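You operate a simulated robot arm through the tools that you are given. There is no shell and no other tool.

You run a simulated robot arm. Do the job below in one go: nothing can be reset, and whatever is moved stays where it is left.

Task
Tare the open jar, fill it to 100 ml with plain water and weigh the water.
Fine: press tare once; leave the jar open on the pan, balance on; close the knob. Set down upright: glass jar.

Only the result counts: the job must be done as asked and must still hold three seconds after the hand-in. Knocking over, shifting, dropping, spilling or breaking anything else fails it.

Robot
A 7-joint arm with a two-finger parallel gripper, fixed in place. Base frame: the origin is on the floor under the middle of its stand, x ahead of it, y to its left, z up; the work surface is at about z = 0.9. Readings come in m, rad, newtons and seconds.
With the tool pointing down near the work surface it reaches from about 0.24 to 0.68 m from the base axis. Its first joint turns from -1.152 to 1.152 rad. Payload 2.4 kg.
Tool frame: the origin (TCP) lies between the finger pads and is the grasp point; the fingertips stand 0.03 m ahead of it; z points along the fingers, y is the line along which they close. Largest opening 0.094 m; finger width 0.028, thickness 0.01; the body of the gripper, 0.05 by 0.096 m, starts 0.055 m behind the TCP.
Orientation is told as [roll, pitch, yaw] about the base's x, y, z axes, in that order, counted from this pose: with the fingers straight down and closing along the base's y, the tool's x points along the base's -x, its y along +y and its z along -z.

Tools
- The arm moves only by the tool apply_moves. Its argument "increments" is a list of rows, each an object of numbers (a shift or turn left out is 0, a gripper value left out holds the last): "tx", "ty", "tz": the shift along the base's x, y, z in m; "ax", "ay", "az": the turn, a rotation vector about the base's x, y, z in rad; "jaw": the finger opening in m, from 0 to 0.094. In form: [{"tx": .., "ty": .., "tz": .., "ax": .., "ay": .., "az": .., "jaw": ..}, ...]. A call has 1 to 20 rows; each row shifts and turns the commanded pose from where the row before left it. A row lasts 0.2 s, in which the tool goes at most 0.05 m and 0.15 rad; a call with a longer step from one row to the next is refused whole, and so is a gripper value outside its range. A pose out of reach is approached as far as the arm can. The call stops where the force on the tool passes 50 N (or 10 N more than at its start, if that is more) or the arm is blocked; 0.2 s more then pass. Each finger travels about 0.153 m/s and halts on what it meets, pressing with about 25 N; the grip force reading is that of the motor and also rises with nothing between the fingers. The clock runs only during rows and for 0.2 s after the last one: add rows that do not move to give the fingers time. The reply holds the time, the measured pose of the TCP, the force on the tool along the base axes, the opening and the grip force, in the units named above and with some noise, with the torque about the TCP (base axes, N m) and any sound that the robot's microphone picked up.
- Cameras (640 x 400 px; columns grow to the right, rows downward): "scene" is fixed at [0.0593, 0.4939, 1.4627]; the picture's right is [-0.50, -0.87, 0.00], its down [-0.35, 0.20, -0.92] and it looks along [0.79, -0.46, -0.40] (base axes); focal length 294 px, centre (320, 200). "wrist" rides on the gripper at [0.076, 0.014, -0.102] in the tool frame; the picture's right is [-0.18, 0.98, 0.00], its down [-0.75, -0.14, -0.64] and it looks along [-0.63, -0.12, 0.77] (tool axes); focal length 243 px, centre (320, 200). There is no depth. A picture from a camera that has moved, and an enlarged one, comes with that camera's place and axes in the base frame and with its lens.
- camera(camera): a new picture of that camera. No time passes.
- enlarge(camera, box): a new picture of the part [left, top, right, bottom] of that camera's present view, enlarged. No time passes.
- close_job(): hands the job in; it is judged then, once.

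Nothing tells you positions but the pictures and the camera data. Unless the task says otherwise, let go and move clear before handing in.

The tools are called as a command line: name --argument value ..., lists and objects as JSON in quotes. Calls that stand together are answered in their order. apply_moves: Moves the arm, as the interface text tells. Its arguments: {"type":"object","properties":{"increments":{"type":"array","items":{"type":"object","properties":{"tx":{"type":"number"},"ty":{"type":"number"},"tz":{"type":"number"},"ax":{"type":"number"},"ay":{"type":"number"},"az":{"type":"number"},"jaw":{"type":"number"}}}}},"required":["increments"]} The other tools are called the same way: camera (camera) takes a picture; enlarge (camera, box) takes an enlarged picture of a part of a camera's view; close_job () hands the job in.

At the start:

```text
clock: 0.0
tool_pos: [0.3477, 0.0545, 1.3515]
tool_rot: [-0.001, -0.001, 0.0]
contact_force: [0.3, 0.1, -0.9]
torque: [0.01, -0.01, 0.01]
gripper_width: 0.0942
grasp_force: 0.0
```

scene: 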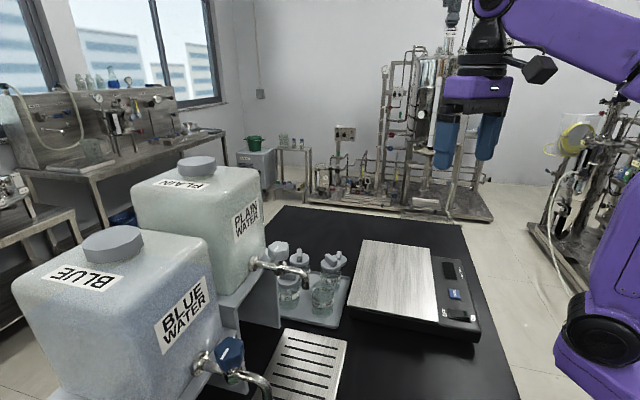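
wrist: 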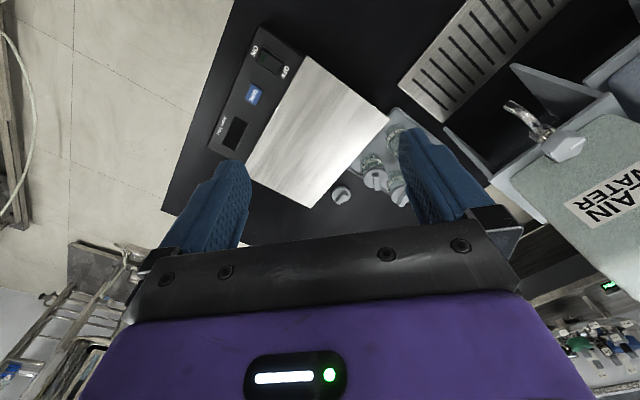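

I see two water containers with taps (plain and blue), a drip tray, a balance with switches, and some jars on a small tray. I'll enlarge the pictures to find details before moving.

enlarge --camera "scene" --box '[230, 220, 390, 320]'

enlarge --camera "scene" --box '[340, 230, 500, 330]'

enlarge --camera "scene" --box '[160, 310, 360, 400]'

enlarge --camera "wrist" --box '[320, 80, 480, 220]'

enlarge --camera "wrist" --box '[200, 20, 360, 180]'

enlarge --camera "wrist" --box '[440, 60, 640, 220]'

```text
4.00 times, centred on (310, 270) of scene
camera zoom: at [0.0593, 0.4939, 1.4627], right [-0.5, -0.87, 0.0], down [-0.35, 0.2, -0.92], along [0.79, -0.46, -0.4], focal length 1176 px, centre (360, -80)
```

zoom: 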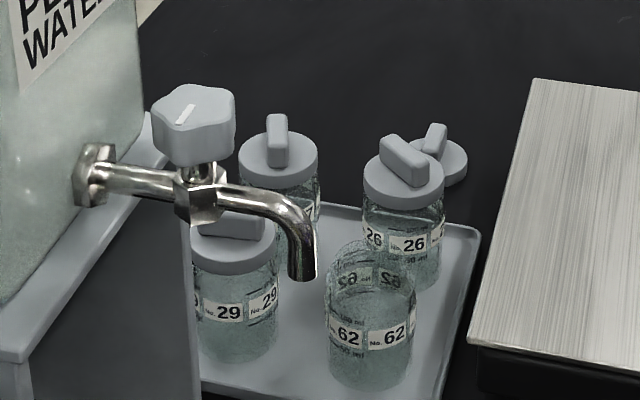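

```text
4.00 times, centred on (420, 280) of scene
camera zoom: at [0.0593, 0.4939, 1.4627], right [-0.5, -0.87, 0.0], down [-0.35, 0.2, -0.92], along [0.79, -0.46, -0.4], focal length 1176 px, centre (-80, -120)
```

zoom: 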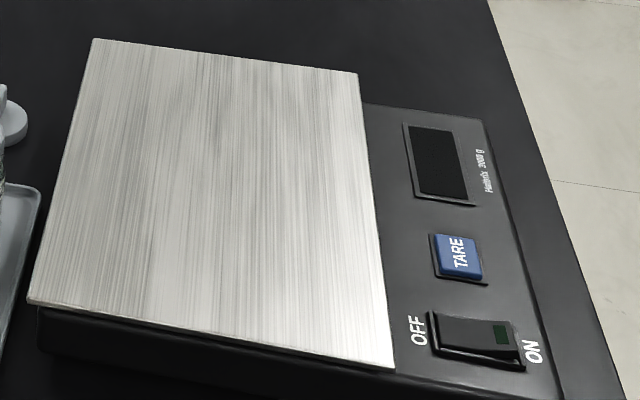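

```text
3.20 times, centred on (260, 355) of scene
camera zoom: at [0.0593, 0.4939, 1.4627], right [-0.5, -0.87, 0.0], down [-0.35, 0.2, -0.92], along [0.79, -0.46, -0.4], focal length 941 px, centre (512, -296)
```

zoom: 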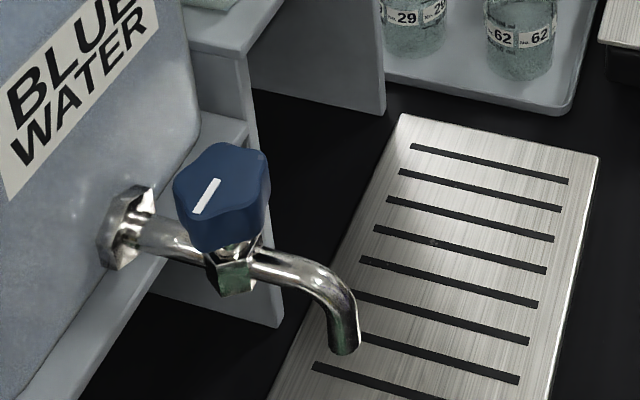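

```text
2.86 times, centred on (400, 150) of wrist
camera zoom: at [0.2727, 0.0701, 1.4538], right [0.18, 0.98, 0.0], down [0.75, -0.14, 0.64], along [0.63, -0.12, -0.77], focal length 693 px, centre (91, 343)
```

zoom: 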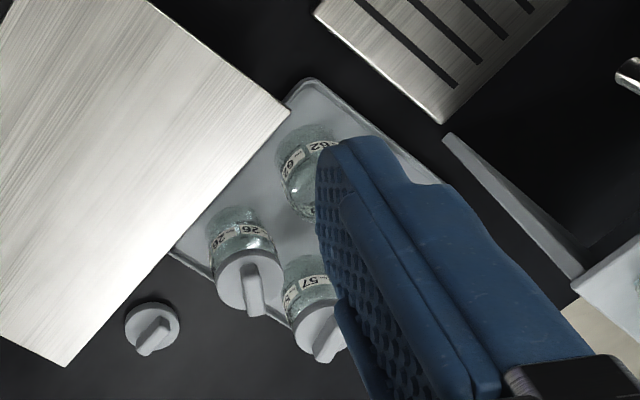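

```text
2.50 times, centred on (280, 100) of wrist
camera zoom: at [0.2727, 0.0701, 1.4538], right [0.18, 0.98, 0.0], down [0.75, -0.14, 0.64], along [0.63, -0.12, -0.77], focal length 606 px, centre (420, 450)
```

zoom: 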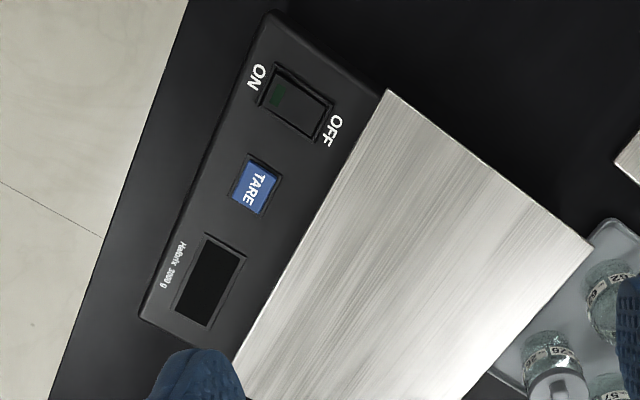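

```text
2.50 times, centred on (540, 140) of wrist
camera zoom: at [0.2727, 0.0701, 1.4538], right [0.18, 0.98, 0.0], down [0.75, -0.14, 0.64], along [0.63, -0.12, -0.77], focal length 606 px, centre (-230, 350)
```

zoom: 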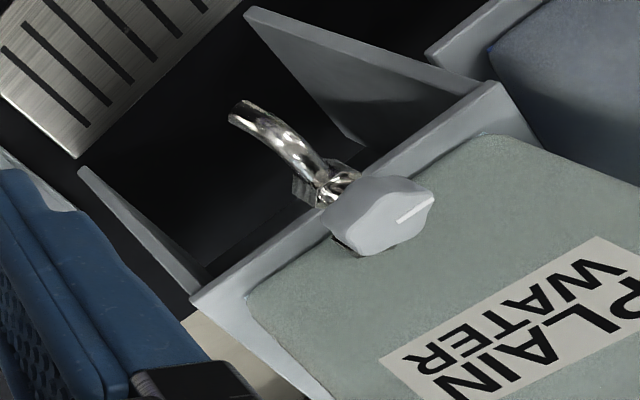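

The layout so far: jar 62 is the open one, at about (0.54, 0.21). The plain spout tip is near (0.435, 0.307, 1.10) above the drip tray, and TARE is near (0.396, -0.09, 0.945). Next I move the wrist camera closer to the jars.

apply_moves --increments '[{"tx": 0.02, "ty": 0.02, "tz": -0.02}, {"tx": 0.025, "ty": 0.025, "tz": -0.025}, {"tx": 0.025, "ty": 0.025, "tz": -0.025}, {"tx": 0.02, "ty": 0.02, "tz": -0.02}]'

camera --camera "wrist"

camera --camera "scene"

```text
clock: 1.0
tool_pos: [0.4393, 0.1468, 1.2606]
tool_rot: [-0.001, 0.0, -0.001]
contact_force: [0.6, -0.6, 0.1]
torque: [0.02, 0.02, 0.01]
gripper_width: 0.0941
grasp_force: 0.0
```

```text
taken
camera wrist: at [0.3642, 0.1611, 1.3632], right [0.18, 0.98, 0.0], down [0.75, -0.14, 0.64], along [0.63, -0.12, -0.77], focal length 243 px, centre (320, 200)
```

wrist: 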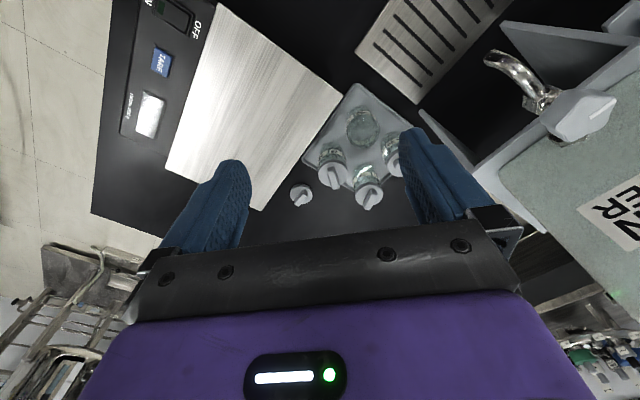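

```text
taken
```

scene: 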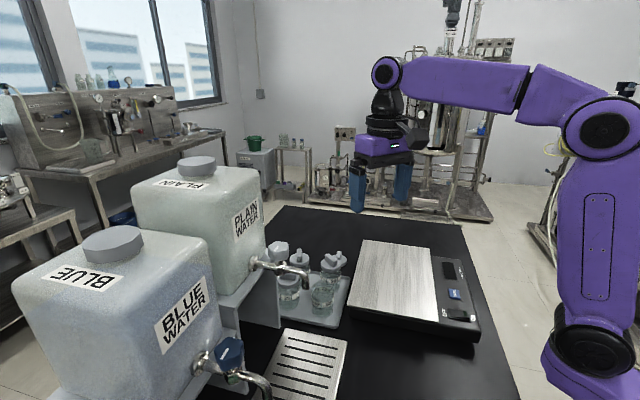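

The jars and the balance are now in view, and the display looks brighter from here. I'll enlarge both.

enlarge --camera "wrist" --box '[280, 70, 440, 220]'

enlarge --camera "wrist" --box '[100, 0, 230, 150]'

enlarge --camera "wrist" --box '[440, 10, 640, 200]'

enlarge --camera "scene" --box '[430, 250, 490, 330]'

```text
2.67 times, centred on (360, 145) of wrist
camera zoom: at [0.3642, 0.1611, 1.3632], right [0.18, 0.98, 0.0], down [0.75, -0.14, 0.64], along [0.63, -0.12, -0.77], focal length 647 px, centre (213, 347)
```

zoom: 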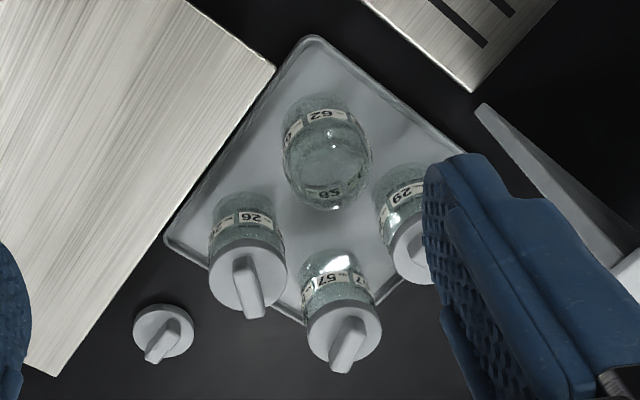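

```text
2.67 times, centred on (165, 75) of wrist
camera zoom: at [0.3642, 0.1611, 1.3632], right [0.18, 0.98, 0.0], down [0.75, -0.14, 0.64], along [0.63, -0.12, -0.77], focal length 647 px, centre (733, 533)
```

zoom: 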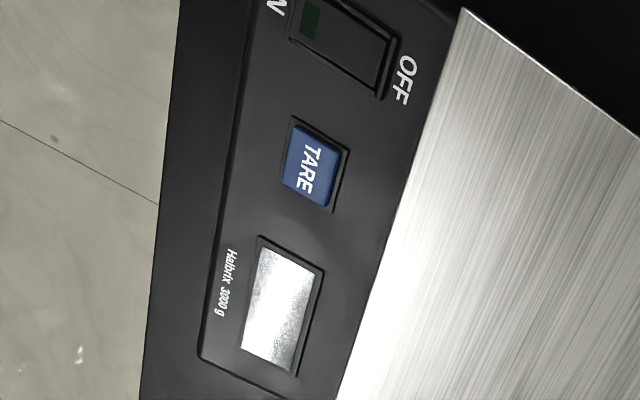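

```text
2.11 times, centred on (540, 105) of wrist
camera zoom: at [0.3642, 0.1611, 1.3632], right [0.18, 0.98, 0.0], down [0.75, -0.14, 0.64], along [0.63, -0.12, -0.77], focal length 511 px, centre (-143, 400)
```

zoom: 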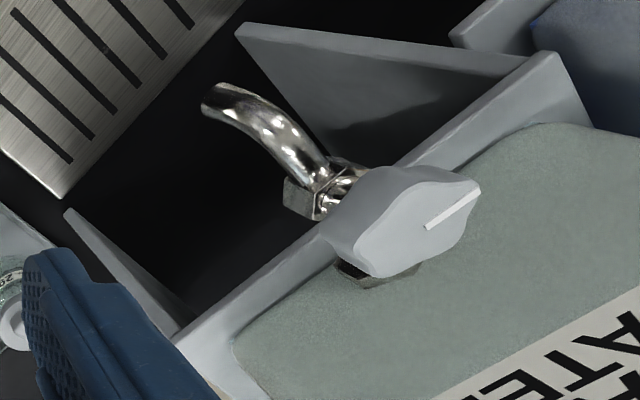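

```text
5.00 times, centred on (460, 290) of scene
camera zoom: at [0.0593, 0.4939, 1.4627], right [-0.5, -0.87, 0.0], down [-0.35, 0.2, -0.92], along [0.79, -0.46, -0.4], focal length 1470 px, centre (-380, -250)
```

zoom: 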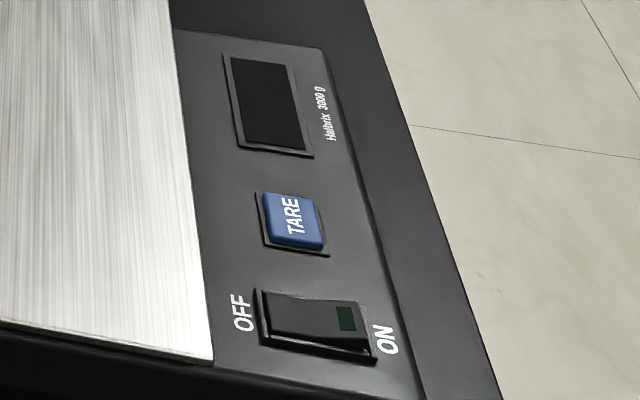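

The balance is off: the display is blank and the rocker's ON end stands proud. The pan is centred near (0.53, -0.01) and jar 62 is at about (0.55, 0.19). I'll move over the balance panel for a closer look.

apply_moves --increments '[{"tx": -0.014, "ty": -0.04, "tz": -0.012}, {"tx": -0.016, "ty": -0.04, "tz": -0.012}, {"tx": -0.016, "ty": -0.04, "tz": -0.012}, {"tx": -0.016, "ty": -0.04, "tz": -0.012}, {"tx": -0.016, "ty": -0.04, "tz": -0.012, "jaw": 0.0}, {"jaw": 0.0}, {"jaw": 0.0}]'

camera --camera "wrist"

```text
clock: 2.6
tool_pos: [0.3603, -0.0557, 1.2002]
tool_rot: [0.001, 0.0, -0.002]
contact_force: [0.8, 0.3, 0.5]
torque: [0.0, 0.03, 0.01]
gripper_width: 0.0
grasp_force: 24.8
```

```text
taken
camera wrist: at [0.2838, -0.0403, 1.3037], right [0.18, 0.98, 0.0], down [0.75, -0.14, 0.64], along [0.63, -0.12, -0.77], focal length 243 px, centre (320, 200)
```

wrist: 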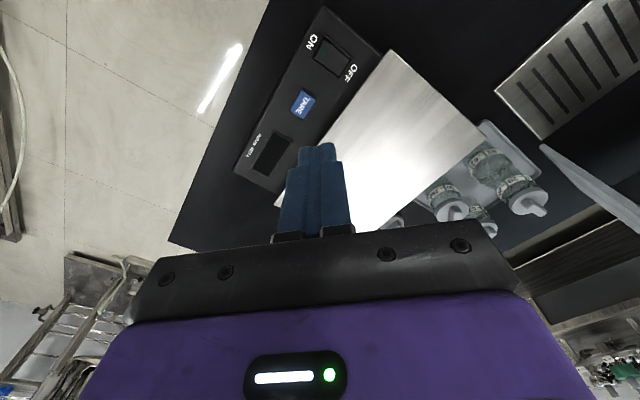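

The gripper is closed and the panel is in view. I'll enlarge it to locate the rocker and TARE.

enlarge --camera "wrist" --box '[240, 20, 370, 100]'

enlarge --camera "wrist" --box '[220, 80, 350, 200]'

enlarge --camera "wrist" --box '[400, 110, 560, 240]'

```text
4.92 times, centred on (305, 60) of wrist
camera zoom: at [0.2838, -0.0403, 1.3037], right [0.18, 0.98, 0.0], down [0.75, -0.14, 0.64], along [0.63, -0.12, -0.77], focal length 1194 px, centre (394, 889)
```

zoom: 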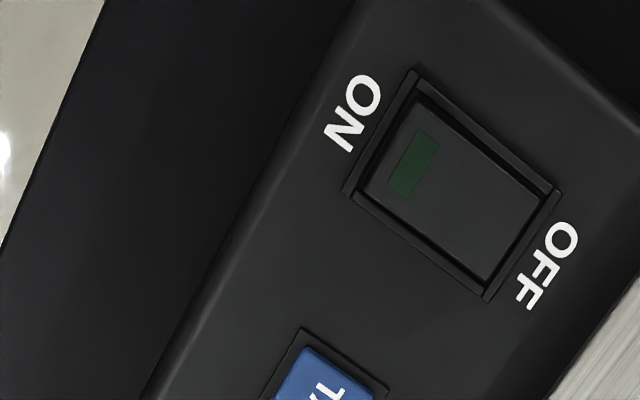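

```text
3.33 times, centred on (285, 140) of wrist
camera zoom: at [0.2838, -0.0403, 1.3037], right [0.18, 0.98, 0.0], down [0.75, -0.14, 0.64], along [0.63, -0.12, -0.77], focal length 809 px, centre (437, 400)
```

zoom: 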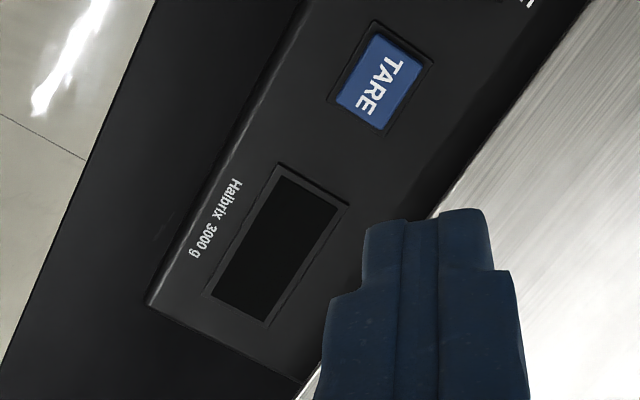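

```text
3.08 times, centred on (480, 175) of wrist
camera zoom: at [0.2838, -0.0403, 1.3037], right [0.18, 0.98, 0.0], down [0.75, -0.14, 0.64], along [0.63, -0.12, -0.77], focal length 746 px, centre (-172, 277)
```

zoom: 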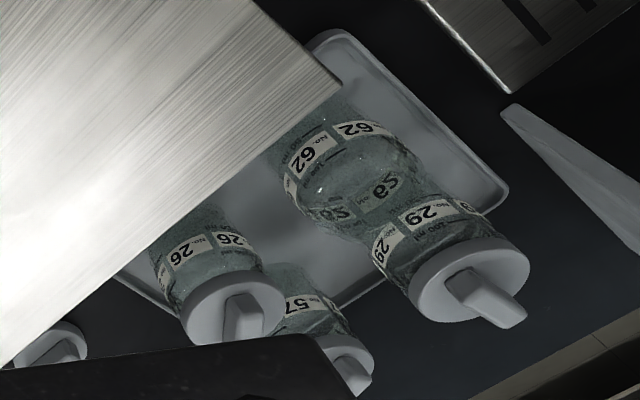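

The rocker centre is about (0.345, -0.037) and its ON end points toward (-x, -y). TARE is at about (0.396, -0.085, 0.951). I'll yaw and tilt the closed gripper so one edge faces the ON end, then come down above it.

apply_moves --increments '[{"az": 0.14}, {"az": 0.14}, {"az": 0.14}, {"az": 0.14}, {"az": 0.14}, {"az": 0.12}, {"ax": 0.0852, "ay": -0.0793, "tx": -0.007, "ty": 0.004, "tz": -0.03}, {"ax": 0.0852, "ay": -0.0793, "tx": -0.007, "ty": 0.004, "tz": -0.03}, {"ax": 0.0852, "ay": -0.0793, "tx": -0.008, "ty": 0.003, "tz": -0.03}, {"tz": -0.04}, {"tz": -0.03}, {}]'

camera --camera "wrist"

camera --camera "scene"

```text
clock: 5.2
tool_pos: [0.3383, -0.0444, 1.0415]
tool_rot: [0.0, -0.348, 0.82]
contact_force: [-0.2, -0.3, 0.3]
torque: [-0.01, -0.03, 0.02]
gripper_width: 0.0
grasp_force: 24.7
```

```text
taken
camera wrist: at [0.2556, -0.112, 1.1117], right [-0.6, 0.8, 0.06], down [0.44, 0.26, 0.86], along [0.67, 0.54, -0.5], focal length 243 px, centre (320, 200)
```

wrist: 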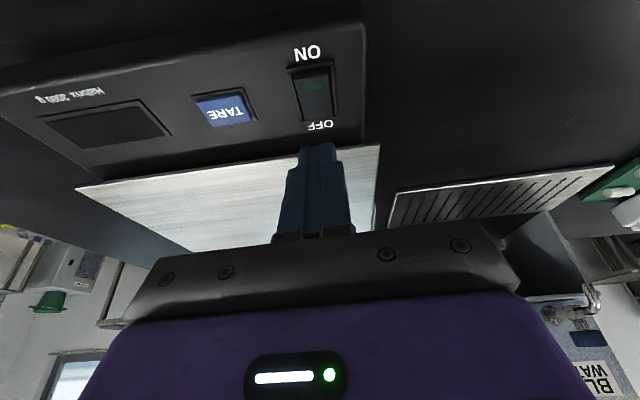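

```text
taken
```

scene: 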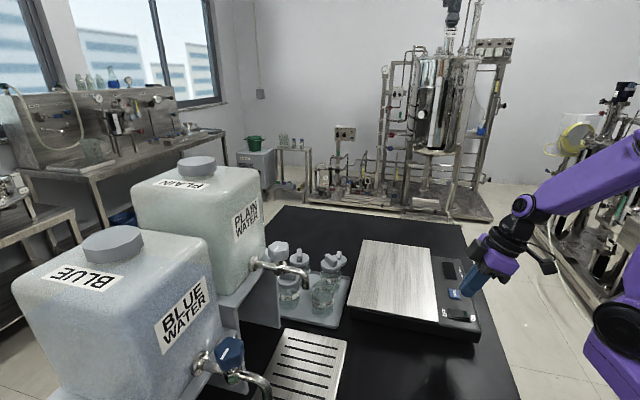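

The gripper is above the rocker and lined up with it. I'll enlarge to check the target before pressing.

enlarge --camera "wrist" --box '[260, 30, 380, 170]'

enlarge --camera "scene" --box '[430, 230, 510, 340]'

```text
2.86 times, centred on (320, 100) of wrist
camera zoom: at [0.2556, -0.112, 1.1117], right [-0.6, 0.8, 0.06], down [0.44, 0.26, 0.86], along [0.67, 0.54, -0.5], focal length 693 px, centre (320, 486)
```

zoom: 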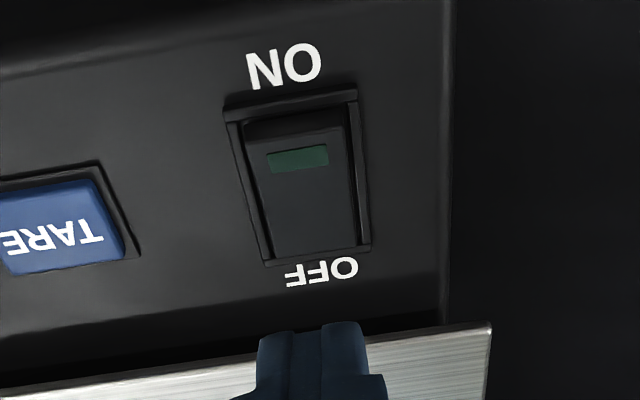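

```text
3.64 times, centred on (470, 285) of scene
camera zoom: at [0.0593, 0.4939, 1.4627], right [-0.5, -0.87, 0.0], down [-0.35, 0.2, -0.92], along [0.79, -0.46, -0.4], focal length 1069 px, centre (-226, -109)
```

zoom: 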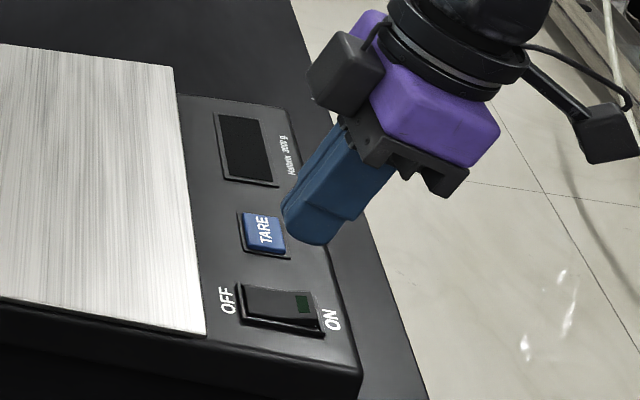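

The edge lines up with the ON half of the rocker to within about a millimetre. I'll descend gradually.

apply_moves --increments '[{"tz": -0.02}, {"tz": -0.02}, {"tz": -0.008}, {"tz": -0.004}]'

enlarge --camera "wrist" --box '[240, 50, 400, 190]'

enlarge --camera "scene" --box '[430, 230, 510, 340]'

```text
clock: 6.2
tool_pos: [0.3398, -0.043, 0.9891]
tool_rot: [-0.001, -0.35, 0.82]
contact_force: [-1.6, -0.9, 6.2]
torque: [-0.04, 0.07, 0.01]
gripper_width: 0.0
grasp_force: 24.8
heard: click
```

```text
2.86 times, centred on (320, 120) of wrist
camera zoom: at [0.2559, -0.1115, 1.0595], right [-0.6, 0.8, 0.06], down [0.44, 0.26, 0.86], along [0.67, 0.54, -0.5], focal length 693 px, centre (320, 429)
```

zoom: 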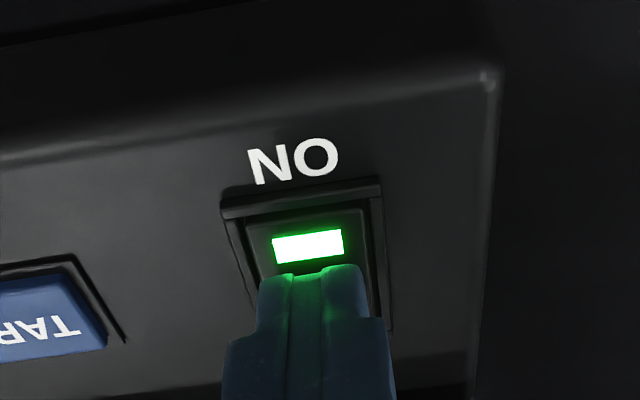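

```text
3.64 times, centred on (470, 285) of scene
camera zoom: at [0.0591, 0.4939, 1.4627], right [-0.5, -0.87, 0.0], down [-0.35, 0.2, -0.92], along [0.79, -0.46, -0.4], focal length 1069 px, centre (-226, -109)
```

zoom: 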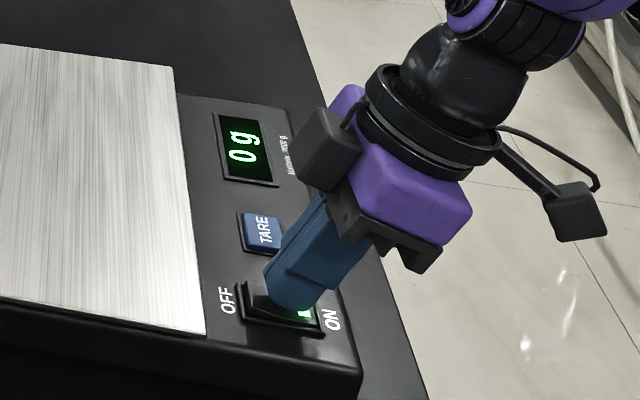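

The balance is on and reads 0 g. I'll lift off, square the tool back up, open the gripper and move toward jar 62.

apply_moves --increments '[{"tz": 0.02}, {"tz": 0.05}, {"tz": 0.05}, {"tz": 0.04, "ax": -0.0852, "ay": 0.0793}, {"ax": -0.0852, "ay": 0.0793, "tz": 0.03}, {"ax": -0.0852, "ay": 0.0793}, {"az": -0.14, "jaw": 0.094}, {"az": -0.14, "tx": 0.02, "ty": 0.035}, {"az": -0.14, "tx": 0.02, "ty": 0.035}, {"az": -0.14, "tx": 0.02, "ty": 0.035}, {"az": -0.14, "tx": 0.02, "ty": 0.035}, {"az": -0.12, "tx": 0.02, "ty": 0.035}, {"tx": 0.02, "ty": 0.038}, {"tz": -0.0}]'

camera --camera "wrist"

enlarge --camera "scene" --box '[400, 230, 520, 340]'

```text
clock: 9.2
tool_pos: [0.4581, 0.1694, 1.1805]
tool_rot: [-0.001, 0.0, 0.0]
contact_force: [0.3, -0.1, 0.5]
torque: [-0.02, 0.0, 0.0]
gripper_width: 0.0939
grasp_force: 0.1
```

```text
taken
camera wrist: at [0.3828, 0.1849, 1.2819], right [0.19, 0.98, 0.0], down [0.75, -0.14, 0.64], along [0.63, -0.12, -0.77], focal length 243 px, centre (320, 200)
```

wrist: 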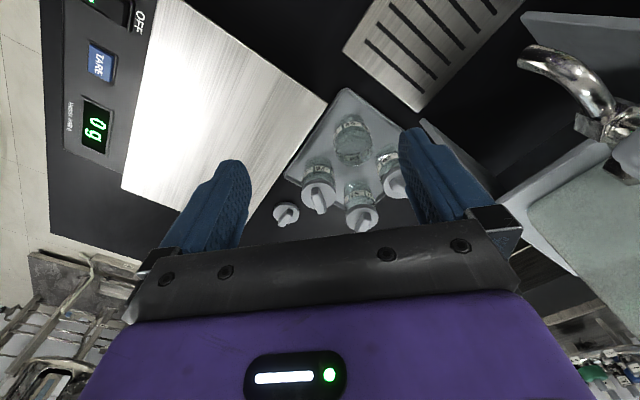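

```text
3.64 times, centred on (460, 285) of scene
camera zoom: at [0.0592, 0.4939, 1.4627], right [-0.5, -0.87, 0.0], down [-0.35, 0.2, -0.92], along [0.79, -0.46, -0.4], focal length 1069 px, centre (-189, -109)
```

zoom: 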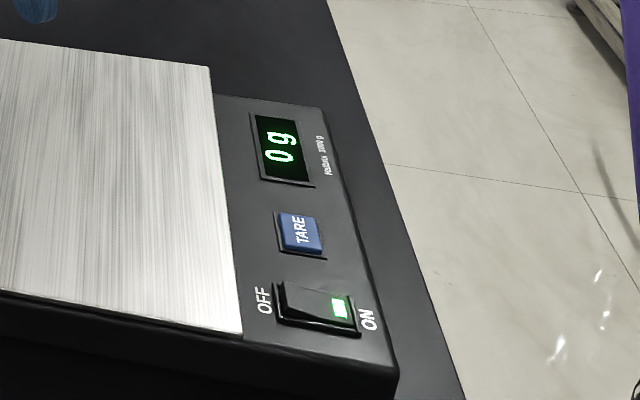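

The balance stays on at 0 g, and jar 62 shows between the open fingers. I'll enlarge it to get a precise position.

enlarge --camera "wrist" --box '[280, 80, 420, 240]'

enlarge --camera "scene" --box '[265, 235, 365, 330]'

```text
2.50 times, centred on (350, 160) of wrist
camera zoom: at [0.3828, 0.1849, 1.2819], right [0.19, 0.98, 0.0], down [0.75, -0.14, 0.64], along [0.63, -0.12, -0.77], focal length 606 px, centre (245, 300)
```

zoom: 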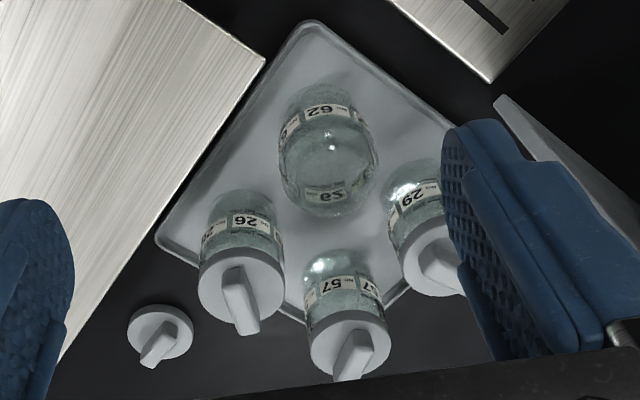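

```text
4.21 times, centred on (315, 282) of scene
camera zoom: at [0.0592, 0.4939, 1.4627], right [-0.5, -0.87, 0.0], down [-0.35, 0.2, -0.92], along [0.79, -0.46, -0.4], focal length 1238 px, centre (341, -147)
```

zoom: 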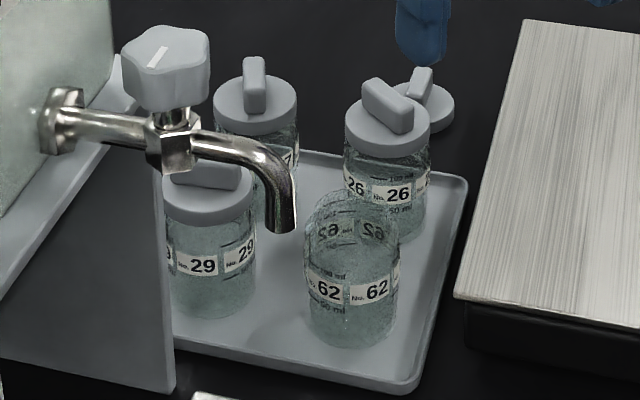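

Jar 62 is at about (0.550, 0.203), with its rim near z 0.978. It has 50 and 100 ml marks. I'll go above it and check the alignment.

apply_moves --increments '[{"tx": 0.03, "ty": 0.01, "tz": -0.02}, {"tx": 0.03, "ty": 0.012, "tz": -0.03}, {"tx": 0.032, "ty": 0.012, "tz": -0.03}, {"tz": -0.02}, {}]'

camera --camera "wrist"

camera --camera "scene"

```text
clock: 10.4
tool_pos: [0.5507, 0.2032, 1.0773]
tool_rot: [0.0, 0.001, -0.001]
contact_force: [-1.1, 1.4, -0.4]
torque: [0.03, 0.03, 0.02]
gripper_width: 0.0941
grasp_force: 0.0
```

```text
taken
camera wrist: at [0.4751, 0.2183, 1.181], right [0.18, 0.98, 0.0], down [0.75, -0.14, 0.64], along [0.63, -0.12, -0.77], focal length 243 px, centre (320, 200)
```

wrist: 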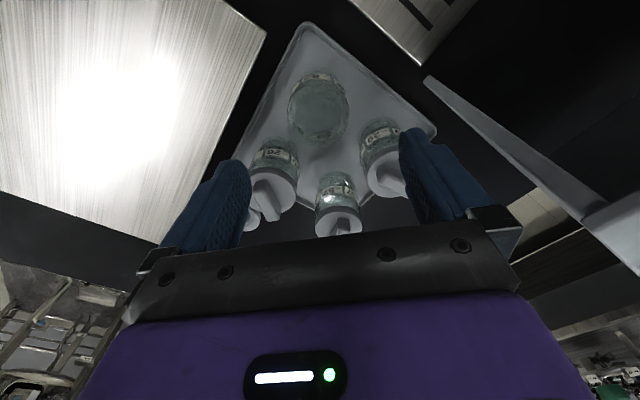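

```text
taken
```

scene: 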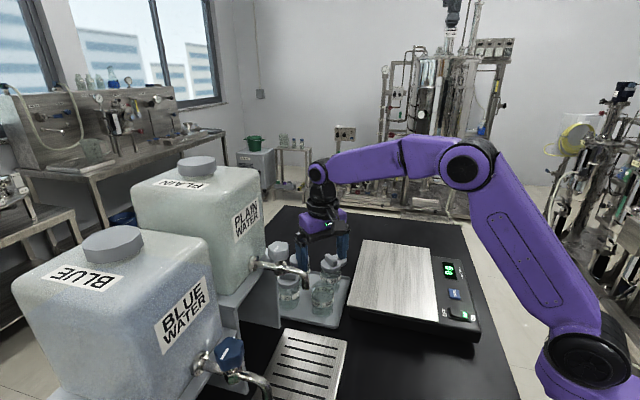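

enlarge --camera "wrist" --box '[240, 40, 440, 240]'

enlarge --camera "scene" --box '[250, 200, 370, 330]'

```text
2.00 times, centred on (340, 140) of wrist
camera zoom: at [0.4751, 0.2183, 1.181], right [0.18, 0.98, 0.0], down [0.75, -0.14, 0.64], along [0.63, -0.12, -0.77], focal length 485 px, centre (280, 320)
```

zoom: 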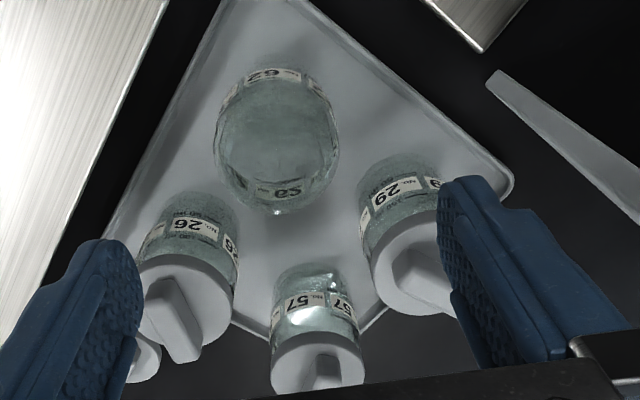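

```text
3.08 times, centred on (310, 265) of scene
camera zoom: at [0.0593, 0.4939, 1.4627], right [-0.5, -0.87, 0.0], down [-0.35, 0.2, -0.92], along [0.79, -0.46, -0.4], focal length 905 px, centre (351, 0)
```

zoom: 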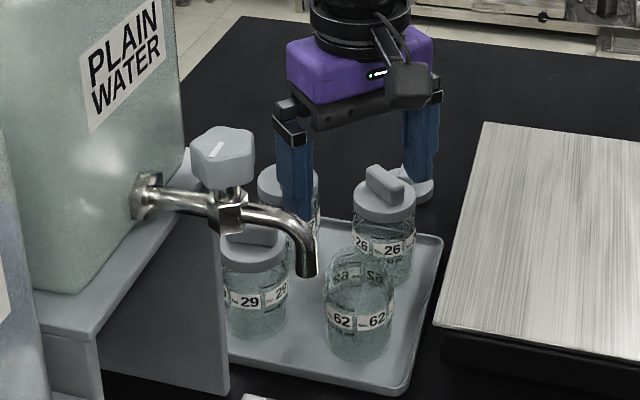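

The jar is centred under the gripper and the neighbouring lids are about 2 cm clear of the fingers. I'll descend around it and close.

apply_moves --increments '[{"tx": 0.001, "tz": -0.03}, {"tz": -0.03}, {"tz": -0.03}, {"tz": -0.02}, {"tz": -0.007}, {}]'

enlarge --camera "wrist" --box '[200, 40, 460, 240]'

enlarge --camera "scene" --box '[250, 200, 370, 330]'

```text
clock: 11.8
tool_pos: [0.5508, 0.2032, 0.9612]
tool_rot: [-0.002, -0.001, 0.0]
contact_force: [-0.5, -0.4, 1.1]
torque: [-0.03, -0.02, -0.02]
gripper_width: 0.0939
grasp_force: 0.1
```

```text
2.00 times, centred on (330, 140) of wrist
camera zoom: at [0.476, 0.2182, 1.0646], right [0.18, 0.98, 0.0], down [0.75, -0.14, 0.64], along [0.63, -0.12, -0.77], focal length 485 px, centre (300, 320)
```

zoom: 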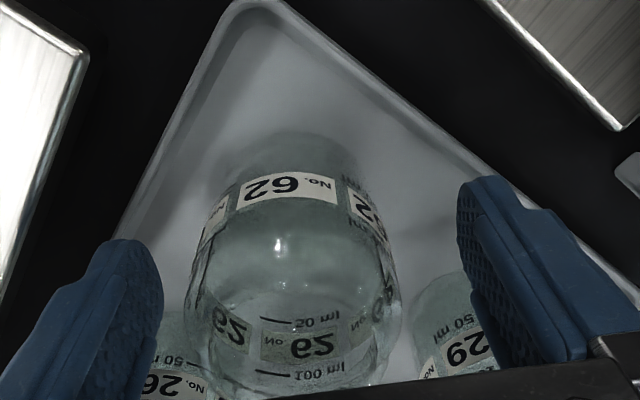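

```text
3.08 times, centred on (310, 265) of scene
camera zoom: at [0.0593, 0.4939, 1.4627], right [-0.5, -0.87, 0.0], down [-0.35, 0.2, -0.92], along [0.79, -0.46, -0.4], focal length 905 px, centre (351, 0)
```

zoom: 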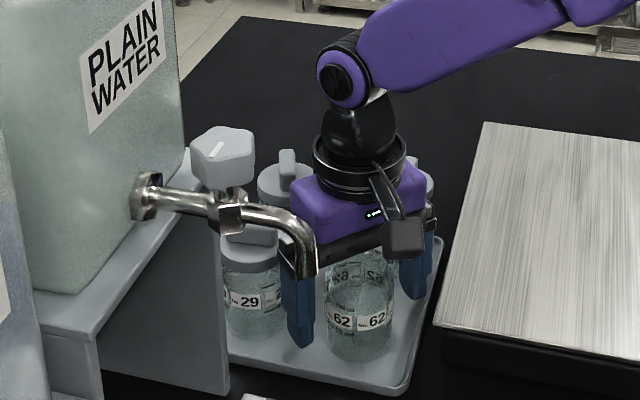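

The jar sits between the fingers and the 50/100 ml marks are readable. Now I close on it.

apply_moves --increments '[{"jaw": 0.07}, {"jaw": 0.055}, {"jaw": 0.045}, {"jaw": 0.04}, {"jaw": 0.04}]'

enlarge --camera "scene" --box '[250, 200, 370, 330]'

```text
clock: 13.0
tool_pos: [0.5517, 0.2043, 0.9621]
tool_rot: [-0.001, 0.002, 0.001]
contact_force: [0.3, -0.8, 0.6]
torque: [-0.01, -0.02, 0.01]
gripper_width: 0.0574
grasp_force: 24.9
```

```text
3.08 times, centred on (310, 265) of scene
camera zoom: at [0.0593, 0.4938, 1.4627], right [-0.5, -0.87, 0.0], down [-0.35, 0.2, -0.92], along [0.79, -0.46, -0.4], focal length 905 px, centre (351, 0)
```

zoom: 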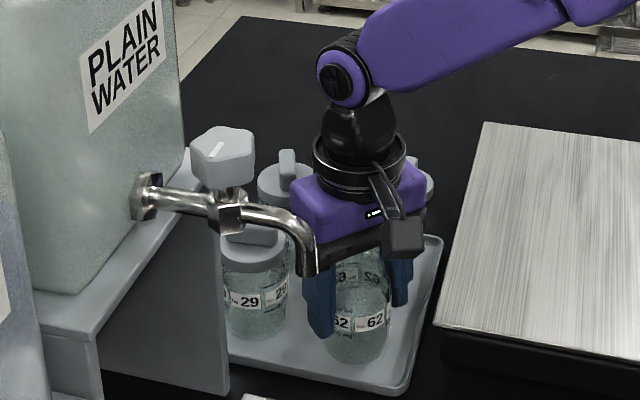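

The jar is held (width 0.0574 m). I'll lift straight up and carry it over the pan centre.

apply_moves --increments '[{"tz": 0.02}, {"tz": 0.04}, {"tz": 0.04}, {"tz": 0.03}, {"tz": 0.01}, {"ty": -0.02, "tx": -0.002}, {"ty": -0.04, "tx": -0.005}, {"ty": -0.04, "tx": -0.006}, {"ty": -0.04, "tx": -0.006}, {"ty": -0.04, "tx": -0.006}, {"ty": -0.034, "tx": -0.006}, {}]'

camera --camera "scene"

camera --camera "wrist"

```text
clock: 15.6
tool_pos: [0.5194, -0.0109, 1.1031]
tool_rot: [0.0, -0.001, 0.0]
contact_force: [0.3, 0.6, -1.7]
torque: [0.03, 0.01, 0.0]
gripper_width: 0.0572
grasp_force: 24.8
```

```text
taken
```

scene: 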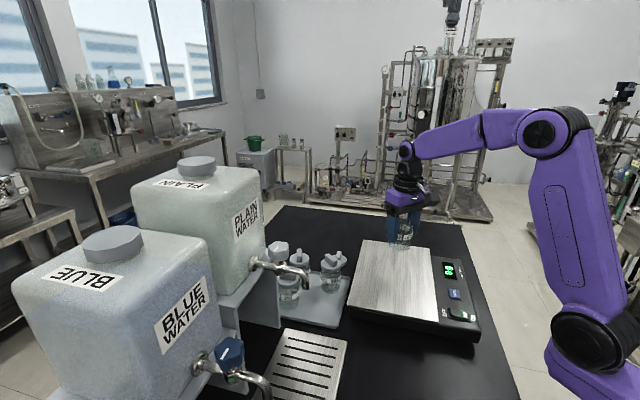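

```text
taken
camera wrist: at [0.4444, 0.0034, 1.205], right [0.18, 0.98, 0.0], down [0.75, -0.14, 0.64], along [0.63, -0.12, -0.77], focal length 243 px, centre (320, 200)
```

wrist: 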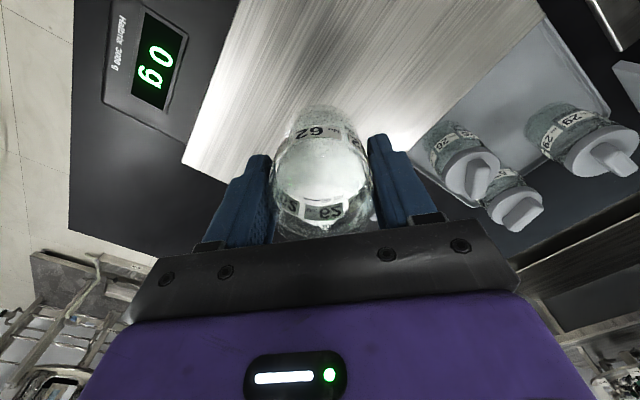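

The jar hangs over the pan. I'll lower it in small steps and watch for the contact force and display change.

apply_moves --increments '[{"tz": -0.03}, {"tz": -0.03}, {"tz": -0.01}, {"tz": -0.006}, {"tz": -0.004}, {}]'

enlarge --camera "scene" --box '[340, 170, 500, 330]'

```text
clock: 17.0
tool_pos: [0.5203, -0.0096, 1.0235]
tool_rot: [0.001, -0.003, -0.001]
contact_force: [-0.3, 0.0, 13.1]
torque: [-0.01, -0.13, -0.01]
gripper_width: 0.0572
grasp_force: 24.8
```

```text
2.50 times, centred on (420, 250) of scene
camera zoom: at [0.059, 0.4938, 1.4627], right [-0.5, -0.87, 0.0], down [-0.35, 0.2, -0.92], along [0.79, -0.46, -0.4], focal length 735 px, centre (70, 75)
```

zoom: 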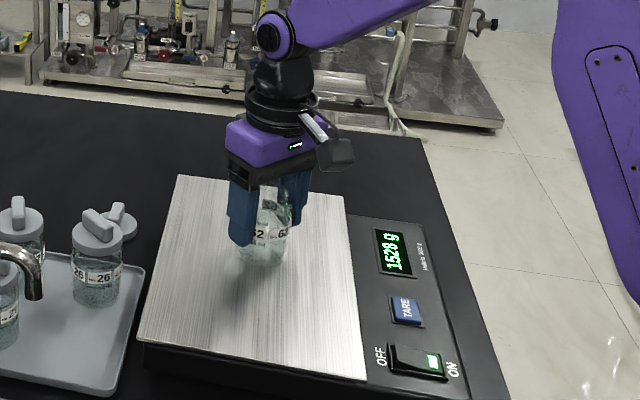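

The jar is standing on the pan, since the display reacts to my push. I'll ease the pressure and open the fingers.

apply_moves --increments '[{"tz": 0.001, "jaw": 0.0574}, {"jaw": 0.065}, {"jaw": 0.08}, {"jaw": 0.094}, {}]'

enlarge --camera "scene" --box '[340, 170, 500, 330]'

enlarge --camera "wrist" --box '[100, 0, 500, 240]'

```text
clock: 18.2
tool_pos: [0.5211, -0.0105, 1.0232]
tool_rot: [-0.001, 0.0, 0.0]
contact_force: [0.2, -0.8, 0.5]
torque: [0.03, -0.01, 0.03]
gripper_width: 0.0941
grasp_force: 0.0
```

```text
2.50 times, centred on (420, 250) of scene
camera zoom: at [0.0593, 0.4939, 1.4627], right [-0.5, -0.87, 0.0], down [-0.35, 0.2, -0.92], along [0.79, -0.46, -0.4], focal length 735 px, centre (70, 75)
```

zoom: 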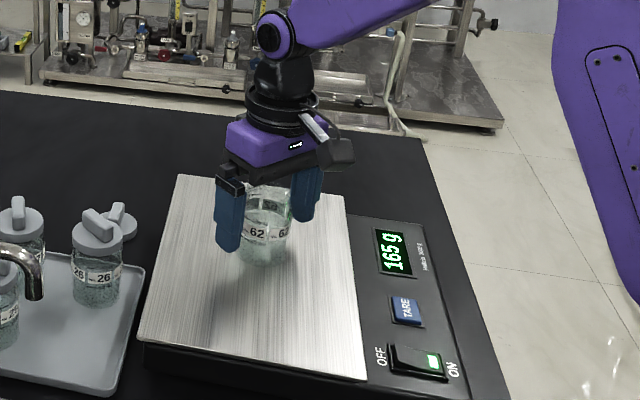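

```text
1.60 times, centred on (300, 120) of wrist
camera zoom: at [0.4448, 0.0039, 1.126], right [0.18, 0.98, 0.0], down [0.75, -0.14, 0.64], along [0.63, -0.12, -0.77], focal length 388 px, centre (352, 328)
```

zoom: 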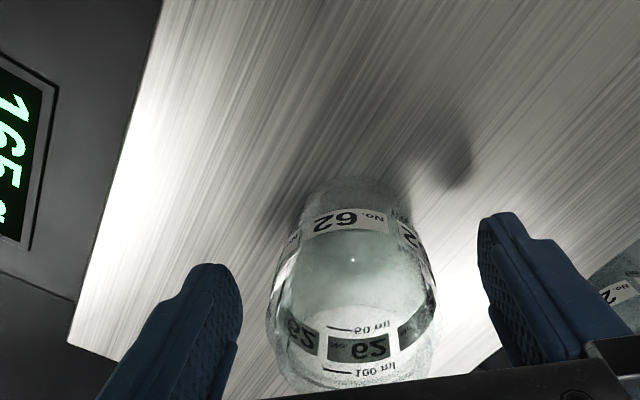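

The empty jar weighs 165 g and stands freely. Next I lift off, close the gripper, and go above TARE at about (0.3955, -0.087), tilted as before.

apply_moves --increments '[{"tz": 0.03}, {"tz": 0.04}, {"tz": 0.04}, {"tx": -0.03, "ty": -0.018, "jaw": 0.0}, {"tx": -0.031, "ty": -0.018, "az": 0.14}, {"tx": -0.031, "ty": -0.0185, "az": 0.14}, {"tx": -0.0317, "ty": -0.02, "az": 0.14}, {"az": 0.14}, {"az": 0.14}, {"az": 0.12}, {"ax": 0.0852, "ay": -0.0793}, {"ax": 0.0852, "ay": -0.0793}, {"ax": 0.0852, "ay": -0.0793, "tz": -0.03}, {"tz": -0.04}, {"tz": -0.02}, {}]'

camera --camera "wrist"

enlarge --camera "scene" --box '[340, 170, 520, 340]'

```text
clock: 21.6
tool_pos: [0.3979, -0.0842, 1.0428]
tool_rot: [0.0, -0.35, 0.82]
contact_force: [-0.1, 0.1, 0.4]
torque: [0.04, 0.03, 0.02]
gripper_width: 0.0001
grasp_force: 25.2
```

```text
taken
camera wrist: at [0.3136, -0.1523, 1.1135], right [-0.6, 0.8, 0.06], down [0.44, 0.26, 0.86], along [0.67, 0.54, -0.5], focal length 243 px, centre (320, 200)
```

wrist: 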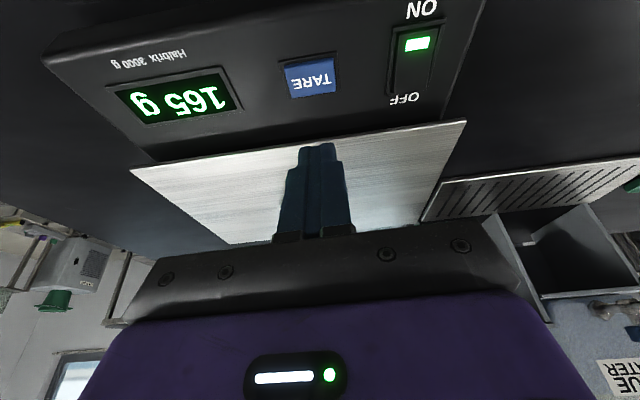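

```text
2.35 times, centred on (430, 255) of scene
camera zoom: at [0.0593, 0.4939, 1.4627], right [-0.5, -0.87, 0.0], down [-0.35, 0.2, -0.92], along [0.79, -0.46, -0.4], focal length 692 px, centre (61, 71)
```

zoom: 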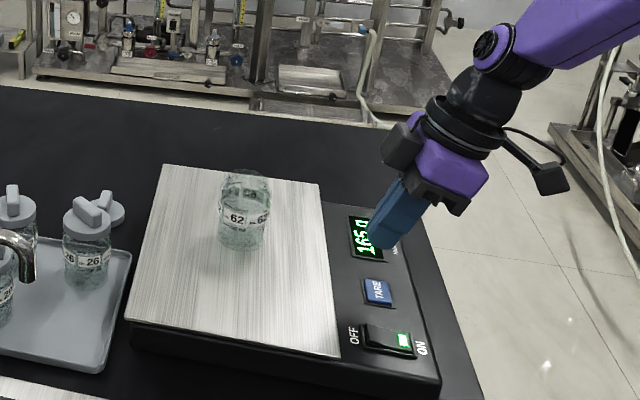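

The edge is right above TARE, within about a millimetre. I'll press it once, in small steps.

apply_moves --increments '[{"tz": -0.02}, {"tz": -0.02}, {"tz": -0.01}, {"tz": -0.004}]'

```text
clock: 22.6
tool_pos: [0.3963, -0.0845, 0.9892]
tool_rot: [0.001, -0.35, 0.818]
contact_force: [0.3, 0.2, -0.6]
torque: [0.02, -0.01, -0.02]
gripper_width: 0.0002
grasp_force: 25.0
```

There is no contact yet, so I continue in 3 mm steps.

apply_moves --increments '[{"tz": -0.003}]'

```text
clock: 23.0
tool_pos: [0.3979, -0.0857, 0.9858]
tool_rot: [0.0, -0.349, 0.82]
contact_force: [-0.5, -0.3, 1.7]
torque: [0.02, -0.02, -0.03]
gripper_width: 0.0
grasp_force: 25.0
heard: click
```

I heard a click at light contact. I'll check the display before moving.

enlarge --camera "scene" --box '[420, 230, 500, 340]'

camera --camera "wrist"

```text
3.64 times, centred on (460, 285) of scene
camera zoom: at [0.0592, 0.4939, 1.4627], right [-0.5, -0.87, 0.0], down [-0.35, 0.2, -0.92], along [0.79, -0.46, -0.4], focal length 1069 px, centre (-189, -109)
```

zoom: 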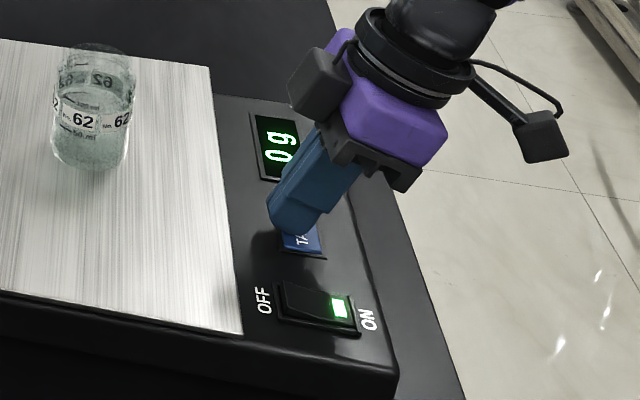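

```text
taken
camera wrist: at [0.3141, -0.153, 1.0567], right [-0.6, 0.8, 0.06], down [0.44, 0.26, 0.86], along [0.67, 0.55, -0.5], focal length 243 px, centre (320, 200)
```

wrist: 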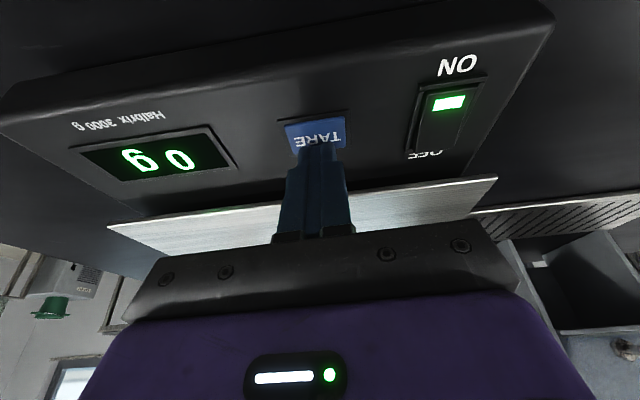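

Tared: the display reads 0 g with the jar on the pan. I'll lift clear and look at the plain tap's knob before moving the jar.

apply_moves --increments '[{"tz": 0.02}, {"tz": 0.05}, {"tz": 0.05}, {"tz": 0.05, "ax": -0.0852, "ay": 0.0793}, {"tz": 0.05, "ax": -0.0852, "ay": 0.0793}, {"tz": 0.05, "ax": -0.0852, "ay": 0.0793}, {"az": -0.14, "ty": 0.04, "tz": 0.02}, {"az": -0.14, "ty": 0.045, "tz": 0.02}, {"az": -0.14, "ty": 0.045}, {"az": -0.14, "ty": 0.045}, {"az": -0.14, "ty": 0.045}, {"az": -0.12, "ty": 0.045}, {"ty": 0.045}, {}]'

camera --camera "wrist"

camera --camera "scene"

```text
clock: 26.0
tool_pos: [0.396, 0.2258, 1.2972]
tool_rot: [0.0, 0.0, 0.0]
contact_force: [-0.1, 0.5, 0.1]
torque: [0.02, -0.01, -0.01]
gripper_width: 0.0
grasp_force: 25.1
```

```text
taken
camera wrist: at [0.3209, 0.2404, 1.4], right [0.18, 0.98, 0.0], down [0.75, -0.14, 0.64], along [0.63, -0.12, -0.77], focal length 243 px, centre (320, 200)
```

wrist: 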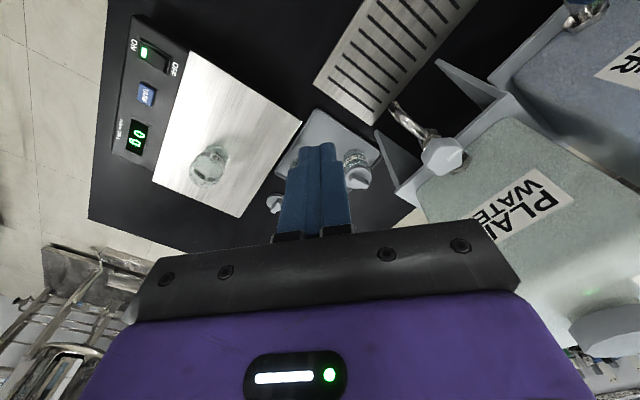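

```text
taken
```

scene: 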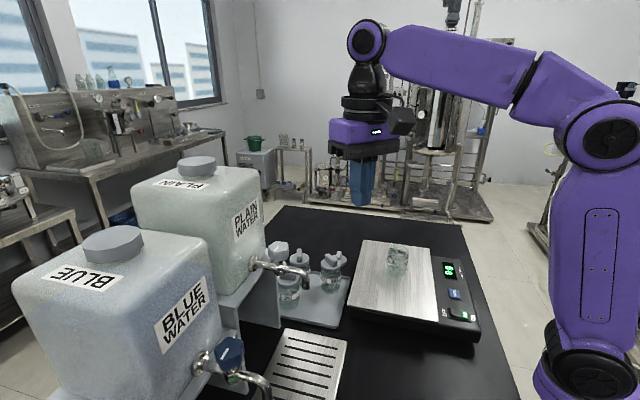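

enlarge --camera "wrist" --box '[360, 80, 500, 220]'

enlarge --camera "wrist" --box '[290, 0, 480, 200]'

enlarge --camera "scene" --box '[230, 230, 330, 310]'

```text
2.86 times, centred on (430, 150) of wrist
camera zoom: at [0.3209, 0.2404, 1.4], right [0.18, 0.98, 0.0], down [0.75, -0.14, 0.64], along [0.63, -0.12, -0.77], focal length 693 px, centre (6, 343)
```

zoom: 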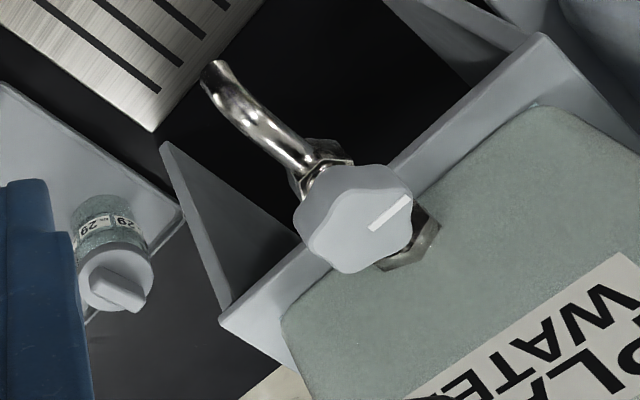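

```text
2.00 times, centred on (385, 100) of wrist
camera zoom: at [0.3209, 0.2404, 1.4], right [0.18, 0.98, 0.0], down [0.75, -0.14, 0.64], along [0.63, -0.12, -0.77], focal length 485 px, centre (190, 400)
```

zoom: 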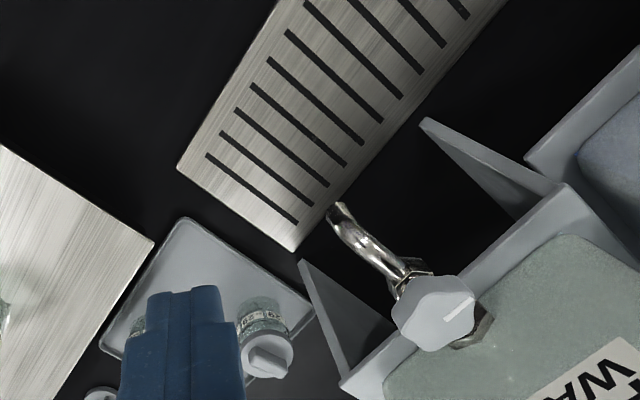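

```text
5.00 times, centred on (280, 270) of scene
camera zoom: at [0.0592, 0.4939, 1.4627], right [-0.5, -0.87, 0.0], down [-0.35, 0.2, -0.92], along [0.79, -0.46, -0.4], focal length 1470 px, centre (520, -150)
```

zoom: 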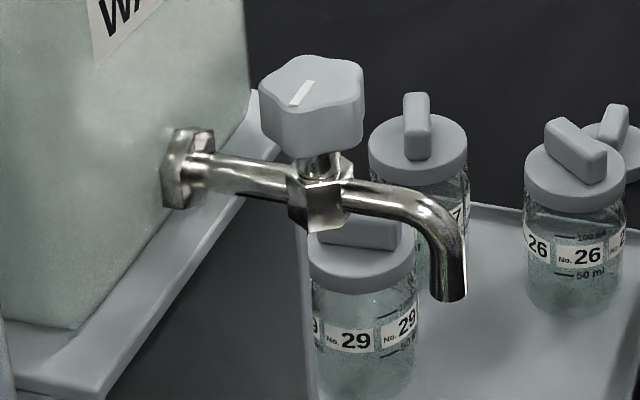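

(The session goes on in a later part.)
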